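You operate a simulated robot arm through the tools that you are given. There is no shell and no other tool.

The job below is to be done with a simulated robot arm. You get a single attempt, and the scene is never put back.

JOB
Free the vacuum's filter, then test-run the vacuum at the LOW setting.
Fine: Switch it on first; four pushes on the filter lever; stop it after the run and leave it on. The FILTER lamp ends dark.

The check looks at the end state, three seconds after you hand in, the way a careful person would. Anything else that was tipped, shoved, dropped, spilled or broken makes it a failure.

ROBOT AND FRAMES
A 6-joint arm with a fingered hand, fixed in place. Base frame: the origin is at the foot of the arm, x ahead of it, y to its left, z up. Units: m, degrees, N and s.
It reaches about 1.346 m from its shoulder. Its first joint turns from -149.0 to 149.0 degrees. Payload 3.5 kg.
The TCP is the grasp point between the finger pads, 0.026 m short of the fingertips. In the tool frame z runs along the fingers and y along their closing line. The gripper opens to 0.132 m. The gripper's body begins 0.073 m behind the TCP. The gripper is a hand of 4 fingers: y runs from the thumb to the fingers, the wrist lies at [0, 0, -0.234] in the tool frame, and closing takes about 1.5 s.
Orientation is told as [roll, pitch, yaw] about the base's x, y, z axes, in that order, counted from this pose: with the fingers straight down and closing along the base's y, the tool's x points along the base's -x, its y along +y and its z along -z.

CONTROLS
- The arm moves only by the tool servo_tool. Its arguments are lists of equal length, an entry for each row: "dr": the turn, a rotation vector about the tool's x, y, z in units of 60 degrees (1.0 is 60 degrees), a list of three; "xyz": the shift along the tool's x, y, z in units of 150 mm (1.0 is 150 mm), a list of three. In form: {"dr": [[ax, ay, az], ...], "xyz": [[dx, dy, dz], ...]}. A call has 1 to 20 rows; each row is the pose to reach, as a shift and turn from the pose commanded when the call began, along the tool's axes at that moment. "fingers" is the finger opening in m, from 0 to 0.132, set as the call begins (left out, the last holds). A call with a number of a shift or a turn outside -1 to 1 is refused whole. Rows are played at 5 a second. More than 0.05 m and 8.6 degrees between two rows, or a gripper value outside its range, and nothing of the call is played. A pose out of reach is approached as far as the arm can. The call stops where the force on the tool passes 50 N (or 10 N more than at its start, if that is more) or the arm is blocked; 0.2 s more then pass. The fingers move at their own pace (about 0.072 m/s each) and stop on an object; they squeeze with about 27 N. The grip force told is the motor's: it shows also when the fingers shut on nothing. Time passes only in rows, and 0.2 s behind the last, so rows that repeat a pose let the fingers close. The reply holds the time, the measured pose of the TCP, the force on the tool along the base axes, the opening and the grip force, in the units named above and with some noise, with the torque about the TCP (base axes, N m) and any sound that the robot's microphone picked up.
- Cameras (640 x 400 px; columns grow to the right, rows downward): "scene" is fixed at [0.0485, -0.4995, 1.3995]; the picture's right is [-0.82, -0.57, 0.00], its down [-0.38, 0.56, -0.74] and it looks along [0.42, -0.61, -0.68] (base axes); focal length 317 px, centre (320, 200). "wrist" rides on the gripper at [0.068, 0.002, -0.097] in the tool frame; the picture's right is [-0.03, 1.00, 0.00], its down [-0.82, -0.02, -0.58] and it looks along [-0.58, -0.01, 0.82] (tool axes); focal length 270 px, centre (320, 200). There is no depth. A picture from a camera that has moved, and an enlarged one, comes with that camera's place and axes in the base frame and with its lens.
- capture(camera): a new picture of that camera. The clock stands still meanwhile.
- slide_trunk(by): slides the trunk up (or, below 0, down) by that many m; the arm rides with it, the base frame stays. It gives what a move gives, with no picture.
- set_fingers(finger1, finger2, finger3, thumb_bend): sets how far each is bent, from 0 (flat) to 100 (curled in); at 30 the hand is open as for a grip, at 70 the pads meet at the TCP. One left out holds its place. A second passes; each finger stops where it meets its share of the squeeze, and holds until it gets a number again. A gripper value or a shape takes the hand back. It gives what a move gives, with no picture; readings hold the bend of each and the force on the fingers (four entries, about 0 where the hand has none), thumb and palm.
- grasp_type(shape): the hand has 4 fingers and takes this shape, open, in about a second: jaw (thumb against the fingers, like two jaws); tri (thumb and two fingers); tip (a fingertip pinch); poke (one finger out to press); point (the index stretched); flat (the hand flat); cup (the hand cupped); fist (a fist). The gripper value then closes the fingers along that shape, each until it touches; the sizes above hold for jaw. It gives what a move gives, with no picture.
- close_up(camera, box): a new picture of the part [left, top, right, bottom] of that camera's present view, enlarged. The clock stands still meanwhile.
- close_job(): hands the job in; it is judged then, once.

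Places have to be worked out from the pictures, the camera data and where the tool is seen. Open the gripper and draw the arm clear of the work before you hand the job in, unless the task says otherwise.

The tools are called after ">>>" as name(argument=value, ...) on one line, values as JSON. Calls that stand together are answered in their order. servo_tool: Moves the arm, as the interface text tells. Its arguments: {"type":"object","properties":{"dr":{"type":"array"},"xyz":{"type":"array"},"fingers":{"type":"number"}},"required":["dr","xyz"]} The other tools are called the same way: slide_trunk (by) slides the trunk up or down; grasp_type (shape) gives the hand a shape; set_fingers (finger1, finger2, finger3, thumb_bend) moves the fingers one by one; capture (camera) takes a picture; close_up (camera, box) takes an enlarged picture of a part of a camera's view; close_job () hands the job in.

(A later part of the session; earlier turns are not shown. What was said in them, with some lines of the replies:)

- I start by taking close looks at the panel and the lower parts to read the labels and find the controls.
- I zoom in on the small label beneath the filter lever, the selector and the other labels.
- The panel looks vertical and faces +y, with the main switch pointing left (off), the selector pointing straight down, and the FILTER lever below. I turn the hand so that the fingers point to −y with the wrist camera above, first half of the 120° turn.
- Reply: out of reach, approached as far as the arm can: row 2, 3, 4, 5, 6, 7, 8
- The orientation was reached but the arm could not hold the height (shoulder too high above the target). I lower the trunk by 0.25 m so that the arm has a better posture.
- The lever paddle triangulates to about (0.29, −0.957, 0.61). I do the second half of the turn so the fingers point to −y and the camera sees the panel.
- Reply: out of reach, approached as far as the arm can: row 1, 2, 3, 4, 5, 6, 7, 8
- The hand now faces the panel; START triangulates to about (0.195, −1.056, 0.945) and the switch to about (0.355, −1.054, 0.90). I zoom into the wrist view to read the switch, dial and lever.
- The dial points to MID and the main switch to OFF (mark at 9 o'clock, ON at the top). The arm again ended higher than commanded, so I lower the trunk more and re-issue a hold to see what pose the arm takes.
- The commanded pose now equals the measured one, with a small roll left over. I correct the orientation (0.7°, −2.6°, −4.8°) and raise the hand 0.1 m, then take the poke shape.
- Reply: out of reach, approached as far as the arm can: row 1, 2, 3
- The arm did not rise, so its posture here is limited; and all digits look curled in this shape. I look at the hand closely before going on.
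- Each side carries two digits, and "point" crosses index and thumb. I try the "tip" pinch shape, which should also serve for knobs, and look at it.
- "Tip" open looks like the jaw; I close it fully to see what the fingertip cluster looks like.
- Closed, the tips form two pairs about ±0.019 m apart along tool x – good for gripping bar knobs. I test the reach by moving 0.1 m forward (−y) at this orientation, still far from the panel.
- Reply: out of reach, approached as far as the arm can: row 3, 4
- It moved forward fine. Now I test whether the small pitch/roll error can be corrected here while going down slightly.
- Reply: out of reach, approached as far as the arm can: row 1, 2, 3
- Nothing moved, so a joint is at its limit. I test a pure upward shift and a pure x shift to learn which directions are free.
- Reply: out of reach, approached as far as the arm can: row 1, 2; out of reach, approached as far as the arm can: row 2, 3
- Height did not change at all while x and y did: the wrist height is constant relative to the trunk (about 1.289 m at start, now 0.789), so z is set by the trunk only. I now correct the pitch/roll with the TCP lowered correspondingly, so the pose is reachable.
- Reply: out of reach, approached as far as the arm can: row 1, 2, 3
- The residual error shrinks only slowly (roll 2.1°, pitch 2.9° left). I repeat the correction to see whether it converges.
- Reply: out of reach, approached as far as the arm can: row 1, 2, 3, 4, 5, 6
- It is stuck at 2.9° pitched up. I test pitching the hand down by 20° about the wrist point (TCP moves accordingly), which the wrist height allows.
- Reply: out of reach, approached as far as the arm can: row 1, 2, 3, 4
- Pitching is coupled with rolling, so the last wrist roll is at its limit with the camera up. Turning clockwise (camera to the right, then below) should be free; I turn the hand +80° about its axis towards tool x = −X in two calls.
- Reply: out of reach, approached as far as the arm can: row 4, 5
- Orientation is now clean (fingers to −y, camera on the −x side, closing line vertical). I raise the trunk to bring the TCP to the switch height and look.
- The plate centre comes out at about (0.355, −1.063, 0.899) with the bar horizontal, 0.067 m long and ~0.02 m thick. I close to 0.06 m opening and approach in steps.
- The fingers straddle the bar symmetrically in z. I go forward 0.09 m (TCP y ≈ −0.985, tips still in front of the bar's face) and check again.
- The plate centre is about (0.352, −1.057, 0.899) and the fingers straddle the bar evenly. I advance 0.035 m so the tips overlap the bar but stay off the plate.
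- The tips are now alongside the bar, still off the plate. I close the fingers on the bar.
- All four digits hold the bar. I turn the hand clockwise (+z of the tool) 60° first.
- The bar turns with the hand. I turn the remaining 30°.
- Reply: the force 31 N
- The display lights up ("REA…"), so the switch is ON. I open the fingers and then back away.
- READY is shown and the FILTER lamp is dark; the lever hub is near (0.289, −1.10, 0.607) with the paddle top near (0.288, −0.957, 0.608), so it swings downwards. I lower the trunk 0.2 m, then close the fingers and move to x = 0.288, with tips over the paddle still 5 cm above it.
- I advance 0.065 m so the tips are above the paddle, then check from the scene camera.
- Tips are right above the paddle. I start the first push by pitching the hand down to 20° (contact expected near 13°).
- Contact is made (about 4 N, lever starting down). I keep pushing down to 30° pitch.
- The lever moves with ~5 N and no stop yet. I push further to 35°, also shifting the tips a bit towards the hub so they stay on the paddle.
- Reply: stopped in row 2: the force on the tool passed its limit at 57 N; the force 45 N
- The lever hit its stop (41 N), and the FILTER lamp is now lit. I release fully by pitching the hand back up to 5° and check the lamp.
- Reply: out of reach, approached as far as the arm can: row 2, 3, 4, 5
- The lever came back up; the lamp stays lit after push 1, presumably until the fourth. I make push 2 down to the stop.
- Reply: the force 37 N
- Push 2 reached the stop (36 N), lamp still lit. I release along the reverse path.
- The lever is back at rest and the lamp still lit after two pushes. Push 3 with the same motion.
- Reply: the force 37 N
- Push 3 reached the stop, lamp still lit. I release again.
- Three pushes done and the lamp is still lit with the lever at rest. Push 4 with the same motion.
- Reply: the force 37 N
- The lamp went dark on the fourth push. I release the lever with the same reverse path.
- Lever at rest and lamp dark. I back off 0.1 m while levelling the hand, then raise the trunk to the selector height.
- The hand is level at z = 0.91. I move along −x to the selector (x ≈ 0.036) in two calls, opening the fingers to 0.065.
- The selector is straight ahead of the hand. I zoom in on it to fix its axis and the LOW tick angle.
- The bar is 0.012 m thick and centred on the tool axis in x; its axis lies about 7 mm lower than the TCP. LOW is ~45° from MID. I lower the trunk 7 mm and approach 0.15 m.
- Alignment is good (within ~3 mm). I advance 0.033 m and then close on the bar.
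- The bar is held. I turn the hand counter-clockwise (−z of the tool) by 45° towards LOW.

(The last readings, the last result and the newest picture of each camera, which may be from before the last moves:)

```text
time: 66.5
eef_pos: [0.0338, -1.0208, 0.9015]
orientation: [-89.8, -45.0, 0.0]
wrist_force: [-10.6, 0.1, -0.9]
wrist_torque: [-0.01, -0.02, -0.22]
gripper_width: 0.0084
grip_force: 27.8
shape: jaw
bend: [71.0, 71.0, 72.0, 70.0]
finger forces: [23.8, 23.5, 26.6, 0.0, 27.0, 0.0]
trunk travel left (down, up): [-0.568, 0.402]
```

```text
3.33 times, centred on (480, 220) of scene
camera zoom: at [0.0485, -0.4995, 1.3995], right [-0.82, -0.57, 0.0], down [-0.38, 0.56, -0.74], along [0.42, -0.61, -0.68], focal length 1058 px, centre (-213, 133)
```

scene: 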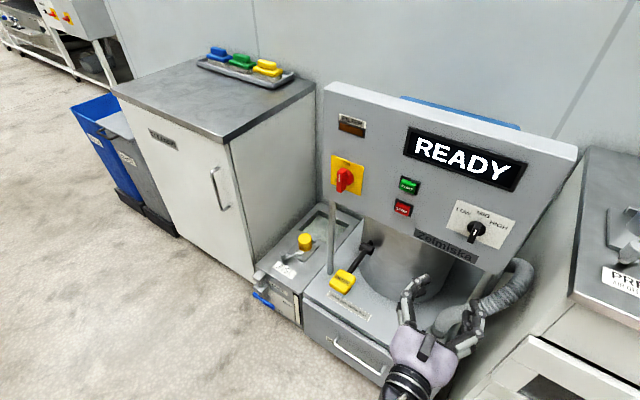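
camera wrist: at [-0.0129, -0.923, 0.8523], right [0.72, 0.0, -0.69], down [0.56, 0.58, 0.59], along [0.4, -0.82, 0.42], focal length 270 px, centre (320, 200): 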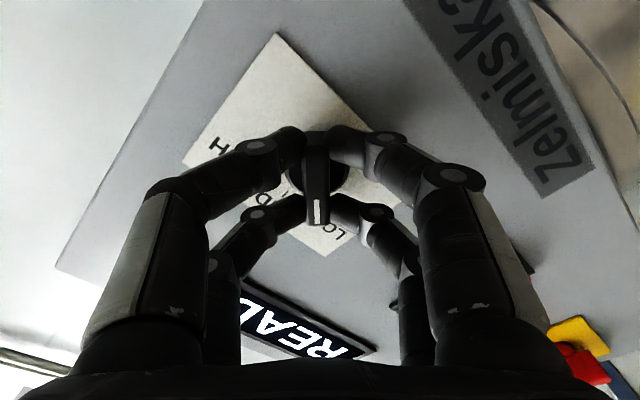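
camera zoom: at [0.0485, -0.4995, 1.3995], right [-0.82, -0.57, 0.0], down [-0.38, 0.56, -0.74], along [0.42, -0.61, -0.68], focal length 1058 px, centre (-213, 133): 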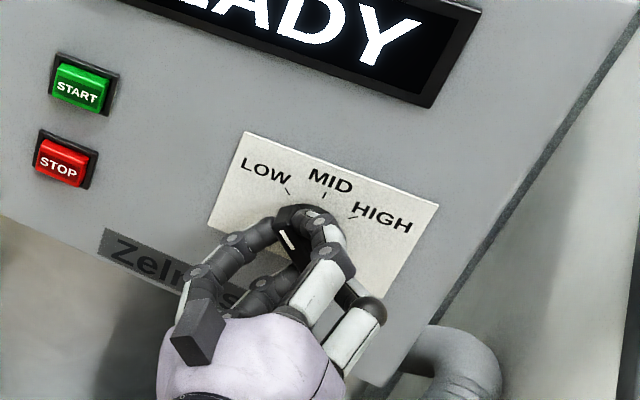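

The bar turned 45° with the hand. I open the fingers, back off and check where the pointer stands.

>>> servo_tool(dr=[[0, 0, 0], [0, 0, 0], [0, 0, 0], [0, 0, 0], [0, 0, 0]], xyz=[[0, 0, 0], [0, 0, 0], [0, 0, 0], [0, 0, 0], [0, 0, 0]], fingers=0.065)

>>> servo_tool(dr=[[0, 0, 0], [0, 0, 0], [0, 0, 0], [0, 0, 0], [0, 0, 0]], xyz=[[0, 0, -0.2], [0, 0, -0.4], [0, 0, -0.6], [0, 0, -0.8], [0, 0, -1.0]])

>>> capture(camera="wrist")

>>> close_up(camera="scene", box=[440, 190, 530, 260])

>>> capture(camera="scene")

```text
time: 67.7
eef_pos: [0.0354, -1.0205, 0.9017]
orientation: [-89.6, -45.0, 0.1]
wrist_force: [-0.5, -1.0, 0.1]
wrist_torque: [0.01, 0.0, -0.03]
gripper_width: 0.0643
grip_force: 0.0
shape: jaw
bend: [73.0, 73.0, 73.0, 70.0]
finger forces: [0.0, 0.1, 0.0, 0.0, 0.0, 0.0]
trunk travel left (down, up): [-0.568, 0.402]
```

```text
time: 68.9
eef_pos: [0.0349, -0.8692, 0.9026]
orientation: [-90.1, -45.2, 0.2]
wrist_force: [0.4, 0.4, -0.8]
wrist_torque: [0.01, -0.03, 0.01]
gripper_width: 0.0645
grip_force: 0.2
shape: jaw
bend: [73.0, 73.0, 73.0, 70.0]
finger forces: [0.1, 0.0, 0.0, 0.0, 0.0, 0.0]
trunk travel left (down, up): [-0.568, 0.402]
```

```text
taken
camera wrist: at [-0.0122, -0.7729, 0.8525], right [0.73, 0.0, -0.69], down [0.56, 0.58, 0.59], along [0.4, -0.81, 0.42], focal length 270 px, centre (320, 200)
```

wrist: 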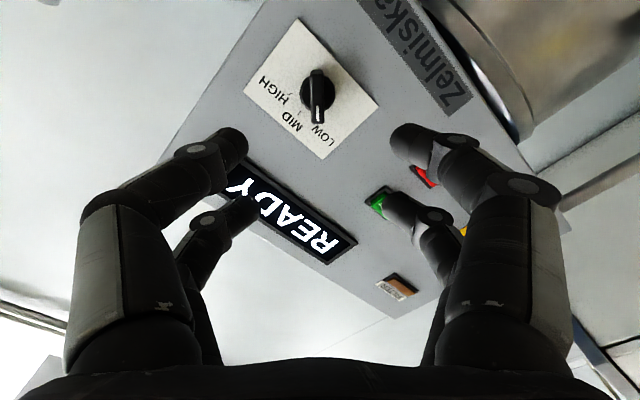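

```text
5.71 times, centred on (485, 225) of scene
camera zoom: at [0.0485, -0.4995, 1.3995], right [-0.82, -0.57, 0.0], down [-0.38, 0.56, -0.74], along [0.42, -0.61, -0.68], focal length 1813 px, centre (-623, 57)
```

zoom: 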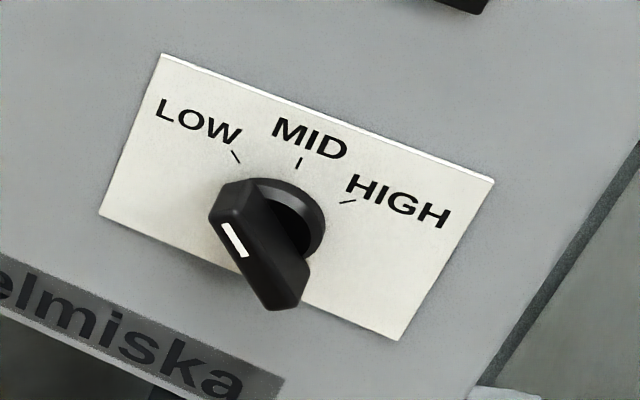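

```text
taken
```

scene: 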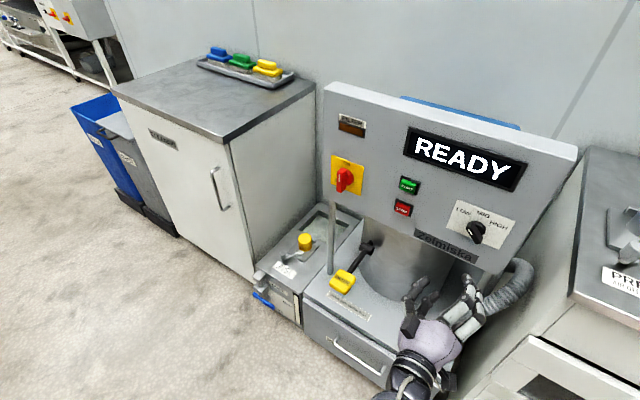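

The pointer seems at LOW; I verify with a zoomed wrist view, which also shows START and STOP.

>>> close_up(camera="wrist", box=[240, 10, 400, 170])

```text
2.50 times, centred on (320, 90) of wrist
camera zoom: at [-0.0122, -0.7729, 0.8525], right [0.73, 0.0, -0.69], down [0.56, 0.58, 0.59], along [0.4, -0.81, 0.42], focal length 676 px, centre (320, 475)
```

zoom: 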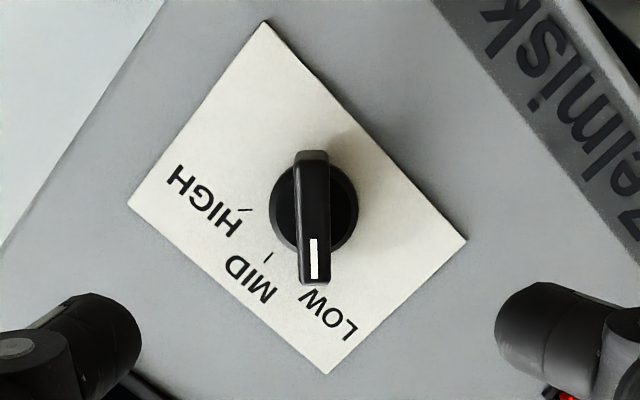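

The pointer sits exactly on LOW. Next START: I turn the hand another −45° so the digit pairs lie side by side, and close the fingers.

>>> servo_tool(dr=[[0, 0, -0.125], [0, 0, -0.25], [0, 0, -0.375], [0, 0, -0.5], [0, 0, -0.625], [0, 0, -0.75], [0, 0, -0.75], [0, 0, -0.75]], xyz=[[0, 0, 0], [0, 0, 0], [0, 0, 0], [0, 0, 0], [0, 0, 0], [0, 0, 0], [0, 0, 0], [0, 0, 0]], fingers=0.0)

>>> slide_trunk(by=0.038)

>>> servo_tool(dr=[[0, 0, 0], [0, 0, 0], [0, 0, 0], [0, 0, 0], [0, 0, 0]], xyz=[[-0.2, 0, 0], [-0.4, 0, 0], [-0.6, 0, 0], [-0.8, 0, 0], [-0.913, 0, 0]])

>>> capture(camera="wrist")

>>> close_up(camera="scene", box=[310, 120, 490, 260])

```text
time: 70.7
eef_pos: [0.0345, -0.8701, 0.9019]
orientation: [-89.9, -0.1, 0.1]
wrist_force: [0.0, 0.4, 0.0]
wrist_torque: [-0.02, -0.01, 0.0]
gripper_width: 0.0002
grip_force: 26.8
shape: jaw
bend: [62.0, 63.0, 63.0, 70.0]
finger forces: [0.1, 0.0, 0.1, 0.1, 0.0, 0.0]
trunk travel left (down, up): [-0.568, 0.402]
```

```text
time: 71.5
eef_pos: [0.0344, -0.8688, 0.9405]
orientation: [-90.0, 0.0, 0.1]
wrist_force: [0.3, 0.5, -1.6]
wrist_torque: [0.0, 0.04, 0.0]
gripper_width: 0.0
grip_force: 26.9
shape: jaw
bend: [62.0, 63.0, 63.0, 70.0]
finger forces: [0.1, 0.0, 0.0, 0.1, 0.1, 0.1]
trunk travel left (down, up): [-0.606, 0.364]
```

```text
time: 72.8
eef_pos: [0.1711, -0.869, 0.9408]
orientation: [-89.8, -0.1, 0.3]
wrist_force: [0.1, 0.3, 0.7]
wrist_torque: [-0.02, 0.0, -0.03]
gripper_width: 0.0
grip_force: 27.1
shape: jaw
bend: [62.0, 63.0, 63.0, 70.0]
finger forces: [0.1, 0.0, 0.1, 0.1, 0.0, 0.1]
trunk travel left (down, up): [-0.606, 0.364]
```

```text
taken
camera wrist: at [0.1025, -0.7726, 0.9383], right [0.03, 0.0, -1.0], down [0.81, 0.58, 0.02], along [0.58, -0.81, 0.01], focal length 270 px, centre (320, 200)
```

wrist: 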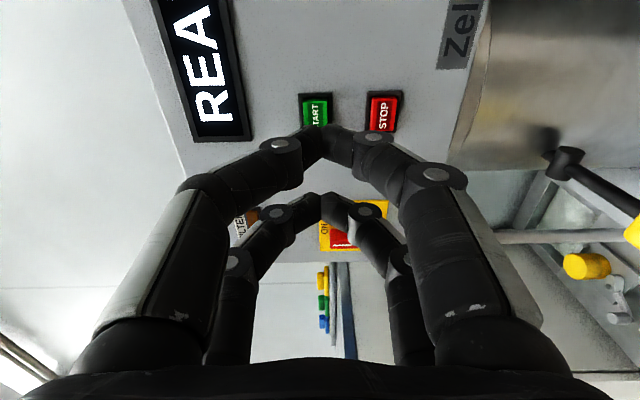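

```text
2.86 times, centred on (400, 190) of scene
camera zoom: at [0.0485, -0.4995, 1.3995], right [-0.82, -0.57, 0.0], down [-0.38, 0.56, -0.74], along [0.42, -0.61, -0.68], focal length 907 px, centre (91, 229)
```

zoom: 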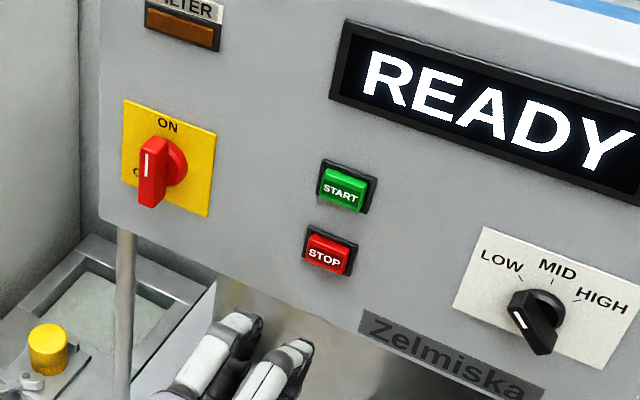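

START appears slightly above the tool axis. I zoom in to fix its centre.

>>> close_up(camera="wrist", box=[270, 70, 430, 170])

```text
4.00 times, centred on (350, 120) of wrist
camera zoom: at [0.1025, -0.7726, 0.9383], right [0.03, 0.0, -1.0], down [0.81, 0.58, 0.02], along [0.58, -0.81, 0.01], focal length 1081 px, centre (200, 520)
```

zoom: 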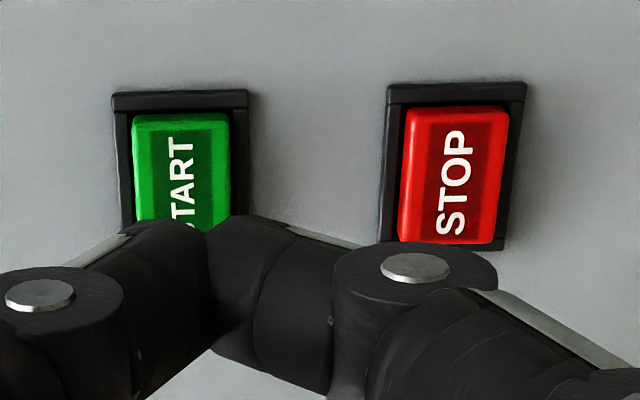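

START's centre is about (0.190, ·, 0.9455), face 0.036 × 0.025 m. I raise the trunk 5 mm and approach until the tips are ~1 cm before the button.

>>> slide_trunk(by=0.005)

>>> servo_tool(dr=[[0, 0, 0], [0, 0, 0], [0, 0, 0], [0, 0, 0], [0, 0, 0]], xyz=[[0, 0, 0.2], [0, 0, 0.4], [0, 0, 0.6], [0, 0, 0.8], [0, 0, 0.9]])

>>> capture(camera="wrist")

>>> close_up(camera="scene", box=[340, 140, 460, 230])

```text
time: 73.3
eef_pos: [0.172, -0.8706, 0.945]
orientation: [-89.9, 0.0, 0.2]
wrist_force: [0.5, -0.4, -0.5]
wrist_torque: [-0.02, 0.06, -0.02]
gripper_width: 0.0
grip_force: 26.9
shape: jaw
bend: [62.0, 63.0, 63.0, 70.0]
finger forces: [0.0, 0.0, 0.1, 0.1, 0.1, 0.0]
trunk travel left (down, up): [-0.611, 0.359]
```

```text
time: 74.5
eef_pos: [0.1713, -1.0056, 0.9447]
orientation: [-89.9, -0.1, 0.3]
wrist_force: [0.2, 0.1, -1.0]
wrist_torque: [0.0, 0.02, 0.0]
gripper_width: 0.0
grip_force: 26.7
shape: jaw
bend: [62.0, 63.0, 63.0, 70.0]
finger forces: [0.0, 0.0, 0.0, 0.1, 0.0, 0.1]
trunk travel left (down, up): [-0.611, 0.359]
```

```text
taken
camera wrist: at [0.1024, -0.9092, 0.9431], right [0.03, 0.0, -1.0], down [0.81, 0.58, 0.02], along [0.58, -0.81, 0.01], focal length 270 px, centre (320, 200)
```

wrist: 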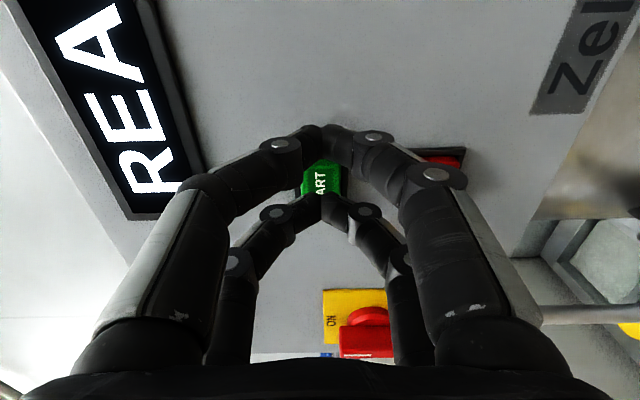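

```text
4.44 times, centred on (400, 185) of scene
camera zoom: at [0.0485, -0.4995, 1.3995], right [-0.82, -0.57, 0.0], down [-0.38, 0.56, -0.74], along [0.42, -0.61, -0.68], focal length 1410 px, centre (-36, 267)
```

zoom: 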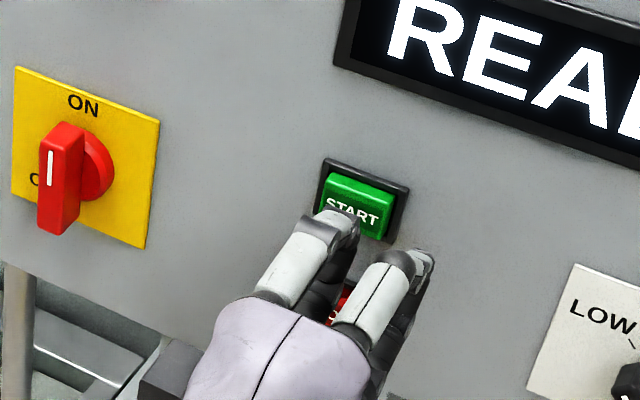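

The far digit pair is in front of START. I press forward gently in small steps.

>>> servo_tool(dr=[[0, 0, 0], [0, 0, 0], [0, 0, 0], [0, 0, 0]], xyz=[[0, 0, 0.03], [0, 0, 0.06], [0, 0, 0.08], [0, 0, 0.1]])

>>> capture(camera="scene")

>>> close_up(camera="scene", box=[340, 140, 460, 230])

```text
time: 75.5
eef_pos: [0.1708, -1.0193, 0.9446]
orientation: [-89.9, 0.1, 0.2]
wrist_force: [-0.6, 0.2, -0.6]
wrist_torque: [0.01, 0.02, 0.0]
gripper_width: 0.0
grip_force: 27.1
shape: jaw
bend: [62.0, 63.0, 63.0, 70.0]
finger forces: [0.0, 0.1, 0.0, 0.0, 0.0, 0.0]
trunk travel left (down, up): [-0.611, 0.359]
```

```text
taken
```

scene: 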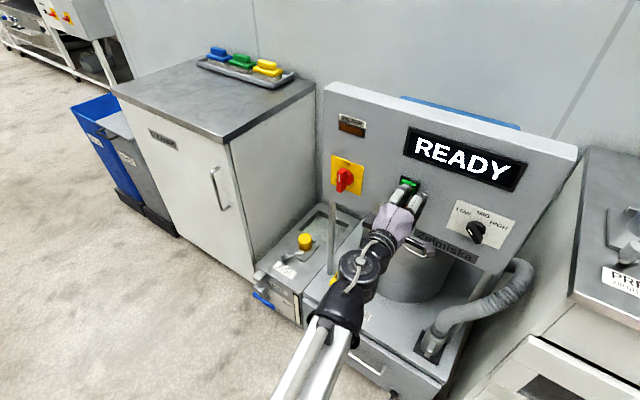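

```text
4.44 times, centred on (400, 185) of scene
camera zoom: at [0.0485, -0.4995, 1.3995], right [-0.82, -0.57, 0.0], down [-0.38, 0.56, -0.74], along [0.42, -0.61, -0.68], focal length 1410 px, centre (-36, 267)
```

zoom: 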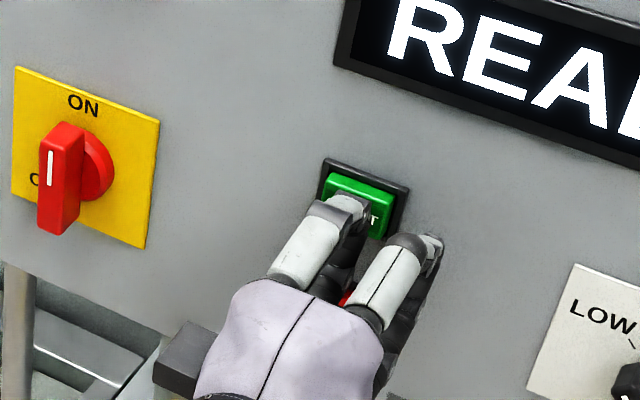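

No contact yet. I continue forward up to 12 mm in 2–3 mm steps.

>>> servo_tool(dr=[[0, 0, 0], [0, 0, 0], [0, 0, 0], [0, 0, 0]], xyz=[[0, 0, 0.02], [0, 0, 0.04], [0, 0, 0.06], [0, 0, 0.08]])

>>> capture(camera="scene")

>>> close_up(camera="scene", box=[340, 140, 460, 230])

```text
time: 76.5
eef_pos: [0.1709, -1.03, 0.9475]
orientation: [-90.0, 0.0, 0.3]
wrist_force: [-1.8, 27.2, -7.4]
wrist_torque: [0.2, 0.1, 0.41]
gripper_width: 0.0
grip_force: 27.1
shape: jaw
bend: [62.0, 66.0, 65.0, 70.0]
finger forces: [0.0, 0.1, 0.0, 0.1, 0.0, 0.0]
trunk travel left (down, up): [-0.611, 0.359]
heard: click
```

```text
taken
```

scene: 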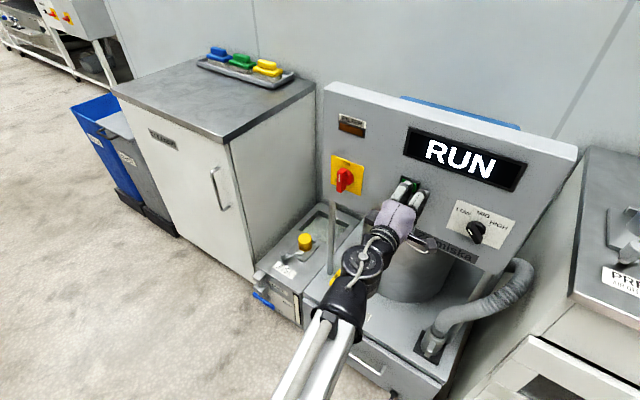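

```text
4.44 times, centred on (400, 185) of scene
camera zoom: at [0.0485, -0.4995, 1.3995], right [-0.82, -0.57, 0.0], down [-0.38, 0.56, -0.74], along [0.42, -0.61, -0.68], focal length 1410 px, centre (-36, 267)
```

zoom: 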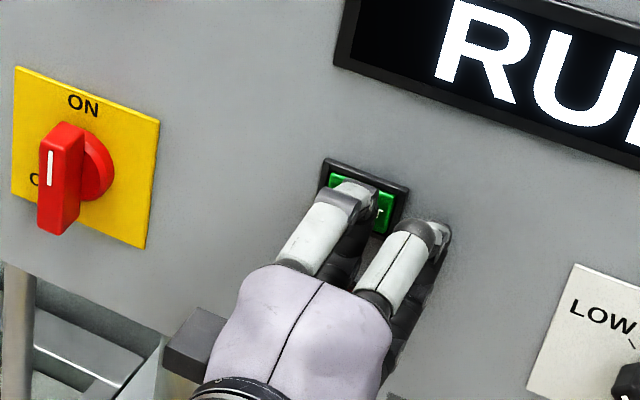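

A click was heard and the display reads RUN. I back off 6 cm and watch the display.

>>> servo_tool(dr=[[0, 0, 0], [0, 0, 0], [0, 0, 0]], xyz=[[0, 0, -0.15], [0, 0, -0.3], [0, 0, -0.4]])

>>> capture(camera="scene")

```text
time: 77.3
eef_pos: [0.1723, -0.971, 0.9446]
orientation: [-89.8, 0.1, 0.2]
wrist_force: [0.0, -0.8, 1.2]
wrist_torque: [0.01, 0.0, 0.03]
gripper_width: 0.0
grip_force: 26.9
shape: jaw
bend: [62.0, 65.0, 65.0, 70.0]
finger forces: [0.1, 0.0, 0.0, 0.0, 0.0, 0.0]
trunk travel left (down, up): [-0.611, 0.359]
```

```text
taken
```

scene: 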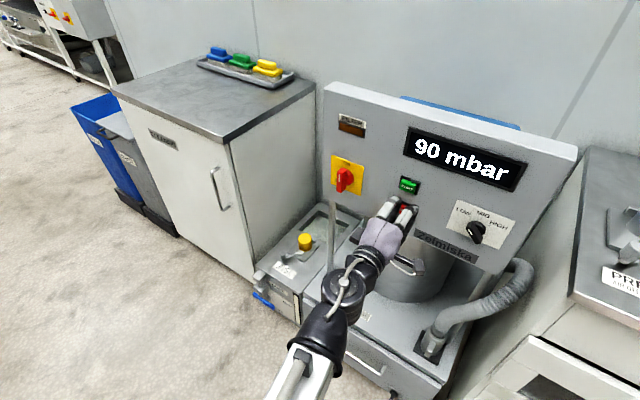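

The display now shows 90 mbar while running. I lower the trunk 68 mm to STOP's height (z ≈ 0.8765), which also lets the run go on, and look again.

>>> slide_trunk(by=-0.068)

>>> capture(camera="scene")

>>> capture(camera="wrist")

```text
time: 78.4
eef_pos: [0.1722, -0.9724, 0.878]
orientation: [-89.9, 0.1, 0.2]
wrist_force: [0.5, 0.4, -0.1]
wrist_torque: [-0.03, -0.02, 0.01]
gripper_width: 0.0
grip_force: 27.4
shape: jaw
bend: [62.0, 65.0, 65.0, 70.0]
finger forces: [0.0, 0.1, 0.1, 0.1, 0.1, 0.1]
trunk travel left (down, up): [-0.543, 0.427]
```

```text
taken
```

scene: 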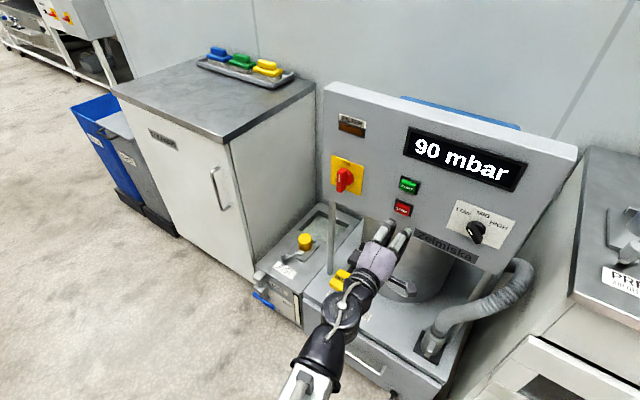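

```text
taken
camera wrist: at [0.1035, -0.8751, 0.8754], right [0.03, 0.0, -1.0], down [0.81, 0.58, 0.02], along [0.58, -0.81, 0.01], focal length 270 px, centre (320, 200)
```

wrist: 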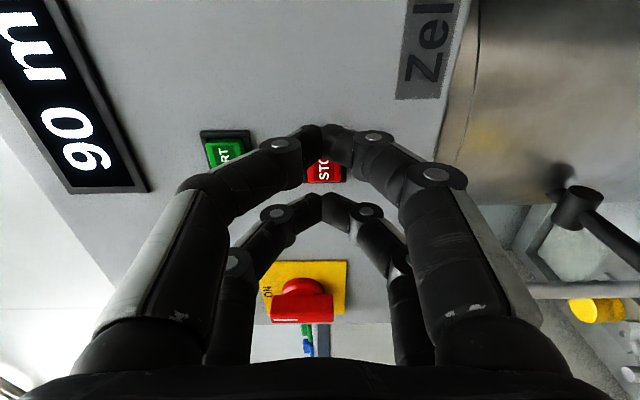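

Running steadily at 90 mbar with the lamp dark. I adjust 3 mm down for STOP and let the run last some seconds more.

>>> slide_trunk(by=-0.003)

>>> servo_tool(dr=[[0, 0, 0], [0, 0, 0], [0, 0, 0], [0, 0, 0], [0, 0, 0], [0, 0, 0], [0, 0, 0], [0, 0, 0], [0, 0, 0], [0, 0, 0], [0, 0, 0], [0, 0, 0], [0, 0, 0], [0, 0, 0], [0, 0, 0], [0, 0, 0], [0, 0, 0], [0, 0, 0], [0, 0, 0], [0, 0, 0]], xyz=[[0, 0, 0], [0, 0, 0], [0, 0, 0], [0, 0, 0], [0, 0, 0], [0, 0, 0], [0, 0, 0], [0, 0, 0], [0, 0, 0], [0, 0, 0], [0, 0, 0], [0, 0, 0], [0, 0, 0], [0, 0, 0], [0, 0, 0], [0, 0, 0], [0, 0, 0], [0, 0, 0], [0, 0, 0], [0, 0, 0]])

>>> close_up(camera="scene", box=[310, 80, 580, 250])

```text
time: 78.9
eef_pos: [0.1719, -0.9724, 0.8749]
orientation: [-90.0, 0.1, 0.2]
wrist_force: [-0.2, 0.4, 0.1]
wrist_torque: [-0.01, -0.02, -0.01]
gripper_width: 0.0
grip_force: 27.5
shape: jaw
bend: [62.0, 65.0, 65.0, 70.0]
finger forces: [0.0, 0.1, 0.1, 0.1, 0.1, 0.0]
trunk travel left (down, up): [-0.54, 0.43]
```

```text
time: 83.1
eef_pos: [0.1708, -0.972, 0.8747]
orientation: [-89.8, 0.0, 0.2]
wrist_force: [-0.6, -0.6, 0.0]
wrist_torque: [-0.02, -0.02, -0.02]
gripper_width: 0.0
grip_force: 26.9
shape: jaw
bend: [62.0, 65.0, 65.0, 70.0]
finger forces: [0.0, 0.0, 0.0, 0.0, 0.0, 0.0]
trunk travel left (down, up): [-0.54, 0.43]
```

```text
2.35 times, centred on (445, 165) of scene
camera zoom: at [0.0485, -0.4995, 1.3995], right [-0.82, -0.57, 0.0], down [-0.38, 0.56, -0.74], along [0.42, -0.61, -0.68], focal length 747 px, centre (26, 282)
```

zoom: 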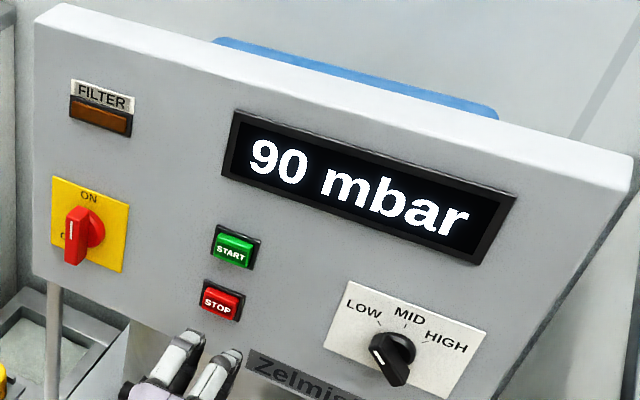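

The reading holds at 90 mbar, lamp dark. I press STOP with the same depth as START.

>>> servo_tool(dr=[[0, 0, 0], [0, 0, 0], [0, 0, 0], [0, 0, 0], [0, 0, 0], [0, 0, 0], [0, 0, 0]], xyz=[[0, 0, 0.1], [0, 0, 0.2], [0, 0, 0.31], [0, 0, 0.33], [0, 0, 0.35], [0, 0, 0.37], [0, 0, 0.39]])

>>> capture(camera="scene")

>>> close_up(camera="scene", box=[340, 140, 460, 230])

```text
time: 84.7
eef_pos: [0.1725, -1.0284, 0.8746]
orientation: [-89.9, 0.0, 0.3]
wrist_force: [0.6, 18.7, -6.7]
wrist_torque: [0.23, 0.1, 0.3]
gripper_width: 0.0
grip_force: 27.2
shape: jaw
bend: [62.0, 65.0, 65.0, 70.0]
finger forces: [0.0, 0.0, 0.1, 0.0, 0.0, 0.0]
trunk travel left (down, up): [-0.54, 0.43]
heard: click
```

```text
taken
```

scene: 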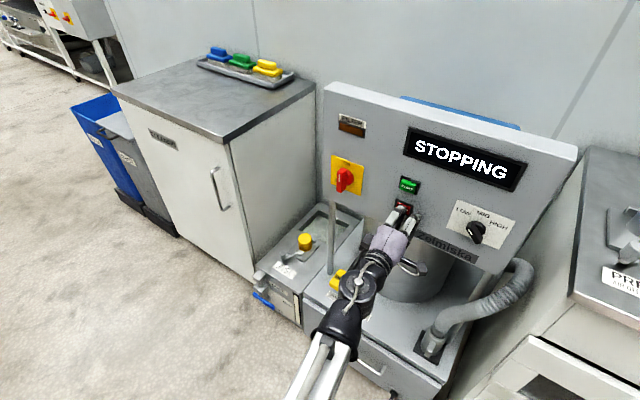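

```text
4.44 times, centred on (400, 185) of scene
camera zoom: at [0.0485, -0.4995, 1.3995], right [-0.82, -0.57, 0.0], down [-0.38, 0.56, -0.74], along [0.42, -0.61, -0.68], focal length 1410 px, centre (-36, 267)
```

zoom: 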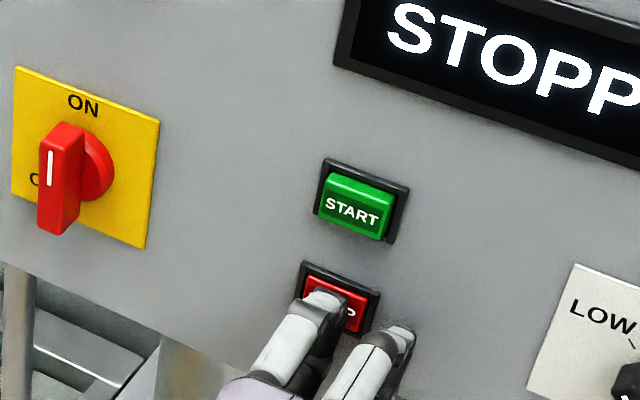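

STOPPING is displayed after the click. I back the hand away 0.15 m and look at how the display settles.

>>> servo_tool(dr=[[0, 0, 0], [0, 0, 0], [0, 0, 0], [0, 0, 0], [0, 0, 0]], xyz=[[0, 0, -0.2], [0, 0, -0.4], [0, 0, -0.6], [0, 0, -0.8], [0, 0, -1.0]])

>>> servo_tool(dr=[[0, 0, 0], [0, 0, 0], [0, 0, 0], [0, 0, 0], [0, 0, 0], [0, 0, 0], [0, 0, 0], [0, 0, 0], [0, 0, 0]], xyz=[[0, 0, -0.2], [0, 0, -0.4], [0, 0, -0.6], [0, 0, -0.8], [0, 0, -1.0], [0, 0, -1.0], [0, 0, -1.0], [0, 0, -1.0], [0, 0, -1.0]], fingers=0.132)

>>> capture(camera="scene")

```text
time: 85.9
eef_pos: [0.171, -0.8789, 0.8746]
orientation: [-90.1, 0.0, 0.1]
wrist_force: [-0.5, -0.2, -0.6]
wrist_torque: [0.01, 0.0, 0.03]
gripper_width: 0.0
grip_force: 26.8
shape: jaw
bend: [62.0, 65.0, 65.0, 70.0]
finger forces: [0.0, 0.1, 0.0, 0.0, 0.0, 0.0]
trunk travel left (down, up): [-0.54, 0.43]
```

```text
time: 87.9
eef_pos: [0.173, -0.7318, 0.875]
orientation: [-90.0, -0.1, 0.2]
wrist_force: [0.0, 0.0, -1.1]
wrist_torque: [0.0, -0.01, 0.01]
gripper_width: 0.132
grip_force: 0.1
shape: jaw
bend: [30.0, 30.0, 30.0, 30.0]
finger forces: [0.0, 0.0, 0.0, 0.0, 0.1, 0.1]
trunk travel left (down, up): [-0.54, 0.43]
```

```text
taken
```

scene: 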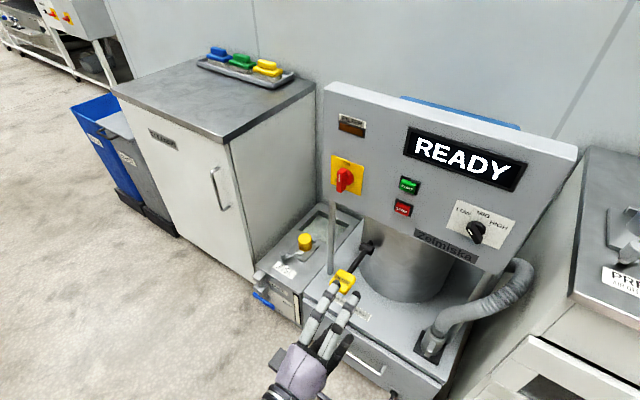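

The display is back to READY, lamp dark, switch ON, selector LOW, gripper open and clear. A last close check of the panel and the lever before handing in.

>>> close_up(camera="scene", box=[310, 80, 580, 250])

>>> close_up(camera="scene", box=[230, 190, 550, 400])

```text
2.35 times, centred on (445, 165) of scene
camera zoom: at [0.0485, -0.4995, 1.3995], right [-0.82, -0.57, 0.0], down [-0.38, 0.56, -0.74], along [0.42, -0.61, -0.68], focal length 747 px, centre (26, 282)
```

zoom: 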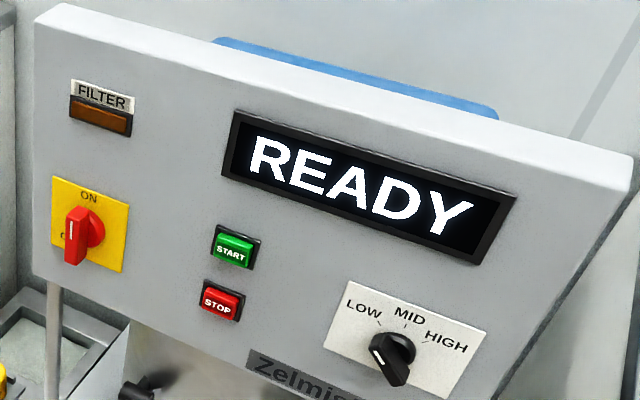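

```text
1.90 times, centred on (390, 295) of scene
camera zoom: at [0.0485, -0.4995, 1.3995], right [-0.82, -0.57, 0.0], down [-0.38, 0.56, -0.74], along [0.42, -0.61, -0.68], focal length 604 px, centre (187, 19)
```

zoom: 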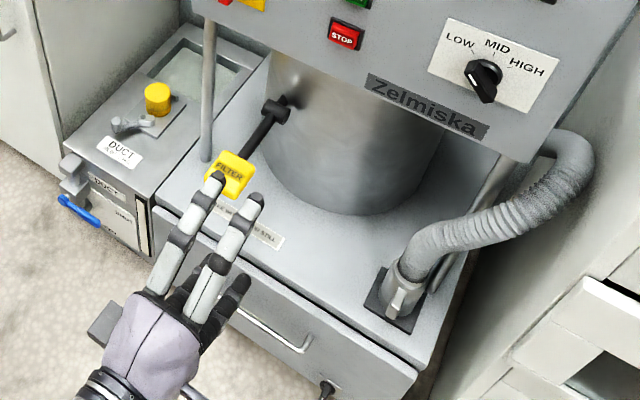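

Everything is as required: READY, switch ON, selector LOW, FILTER lamp dark, lever at rest, nothing else disturbed, hand open and clear. I hand the job in.

>>> close_job()

```text
The job is handed in.
```

The vacuum's filter is freed and the LOW test run is done. I have handed the job in, but no verdict came back.

- **Switch:** I turned it to ON first, and it stays on. The display reads READY.
- **Filter lever:** I gave it four full pushes with the motor still. The FILTER lamp lit on the first push and went dark on the fourth. It stayed dark through the run and afterwards.
- **Test run:** With the selector at LOW, I pressed START. The vacuum ran for about eight seconds and the display held at 90 mbar. Then I pressed STOP, and the display went from STOPPING back to READY.
- **Everything else:** In the last pictures the lever is at rest and nothing else looks disturbed. The hand is open and about 0.3 m clear of the panel.
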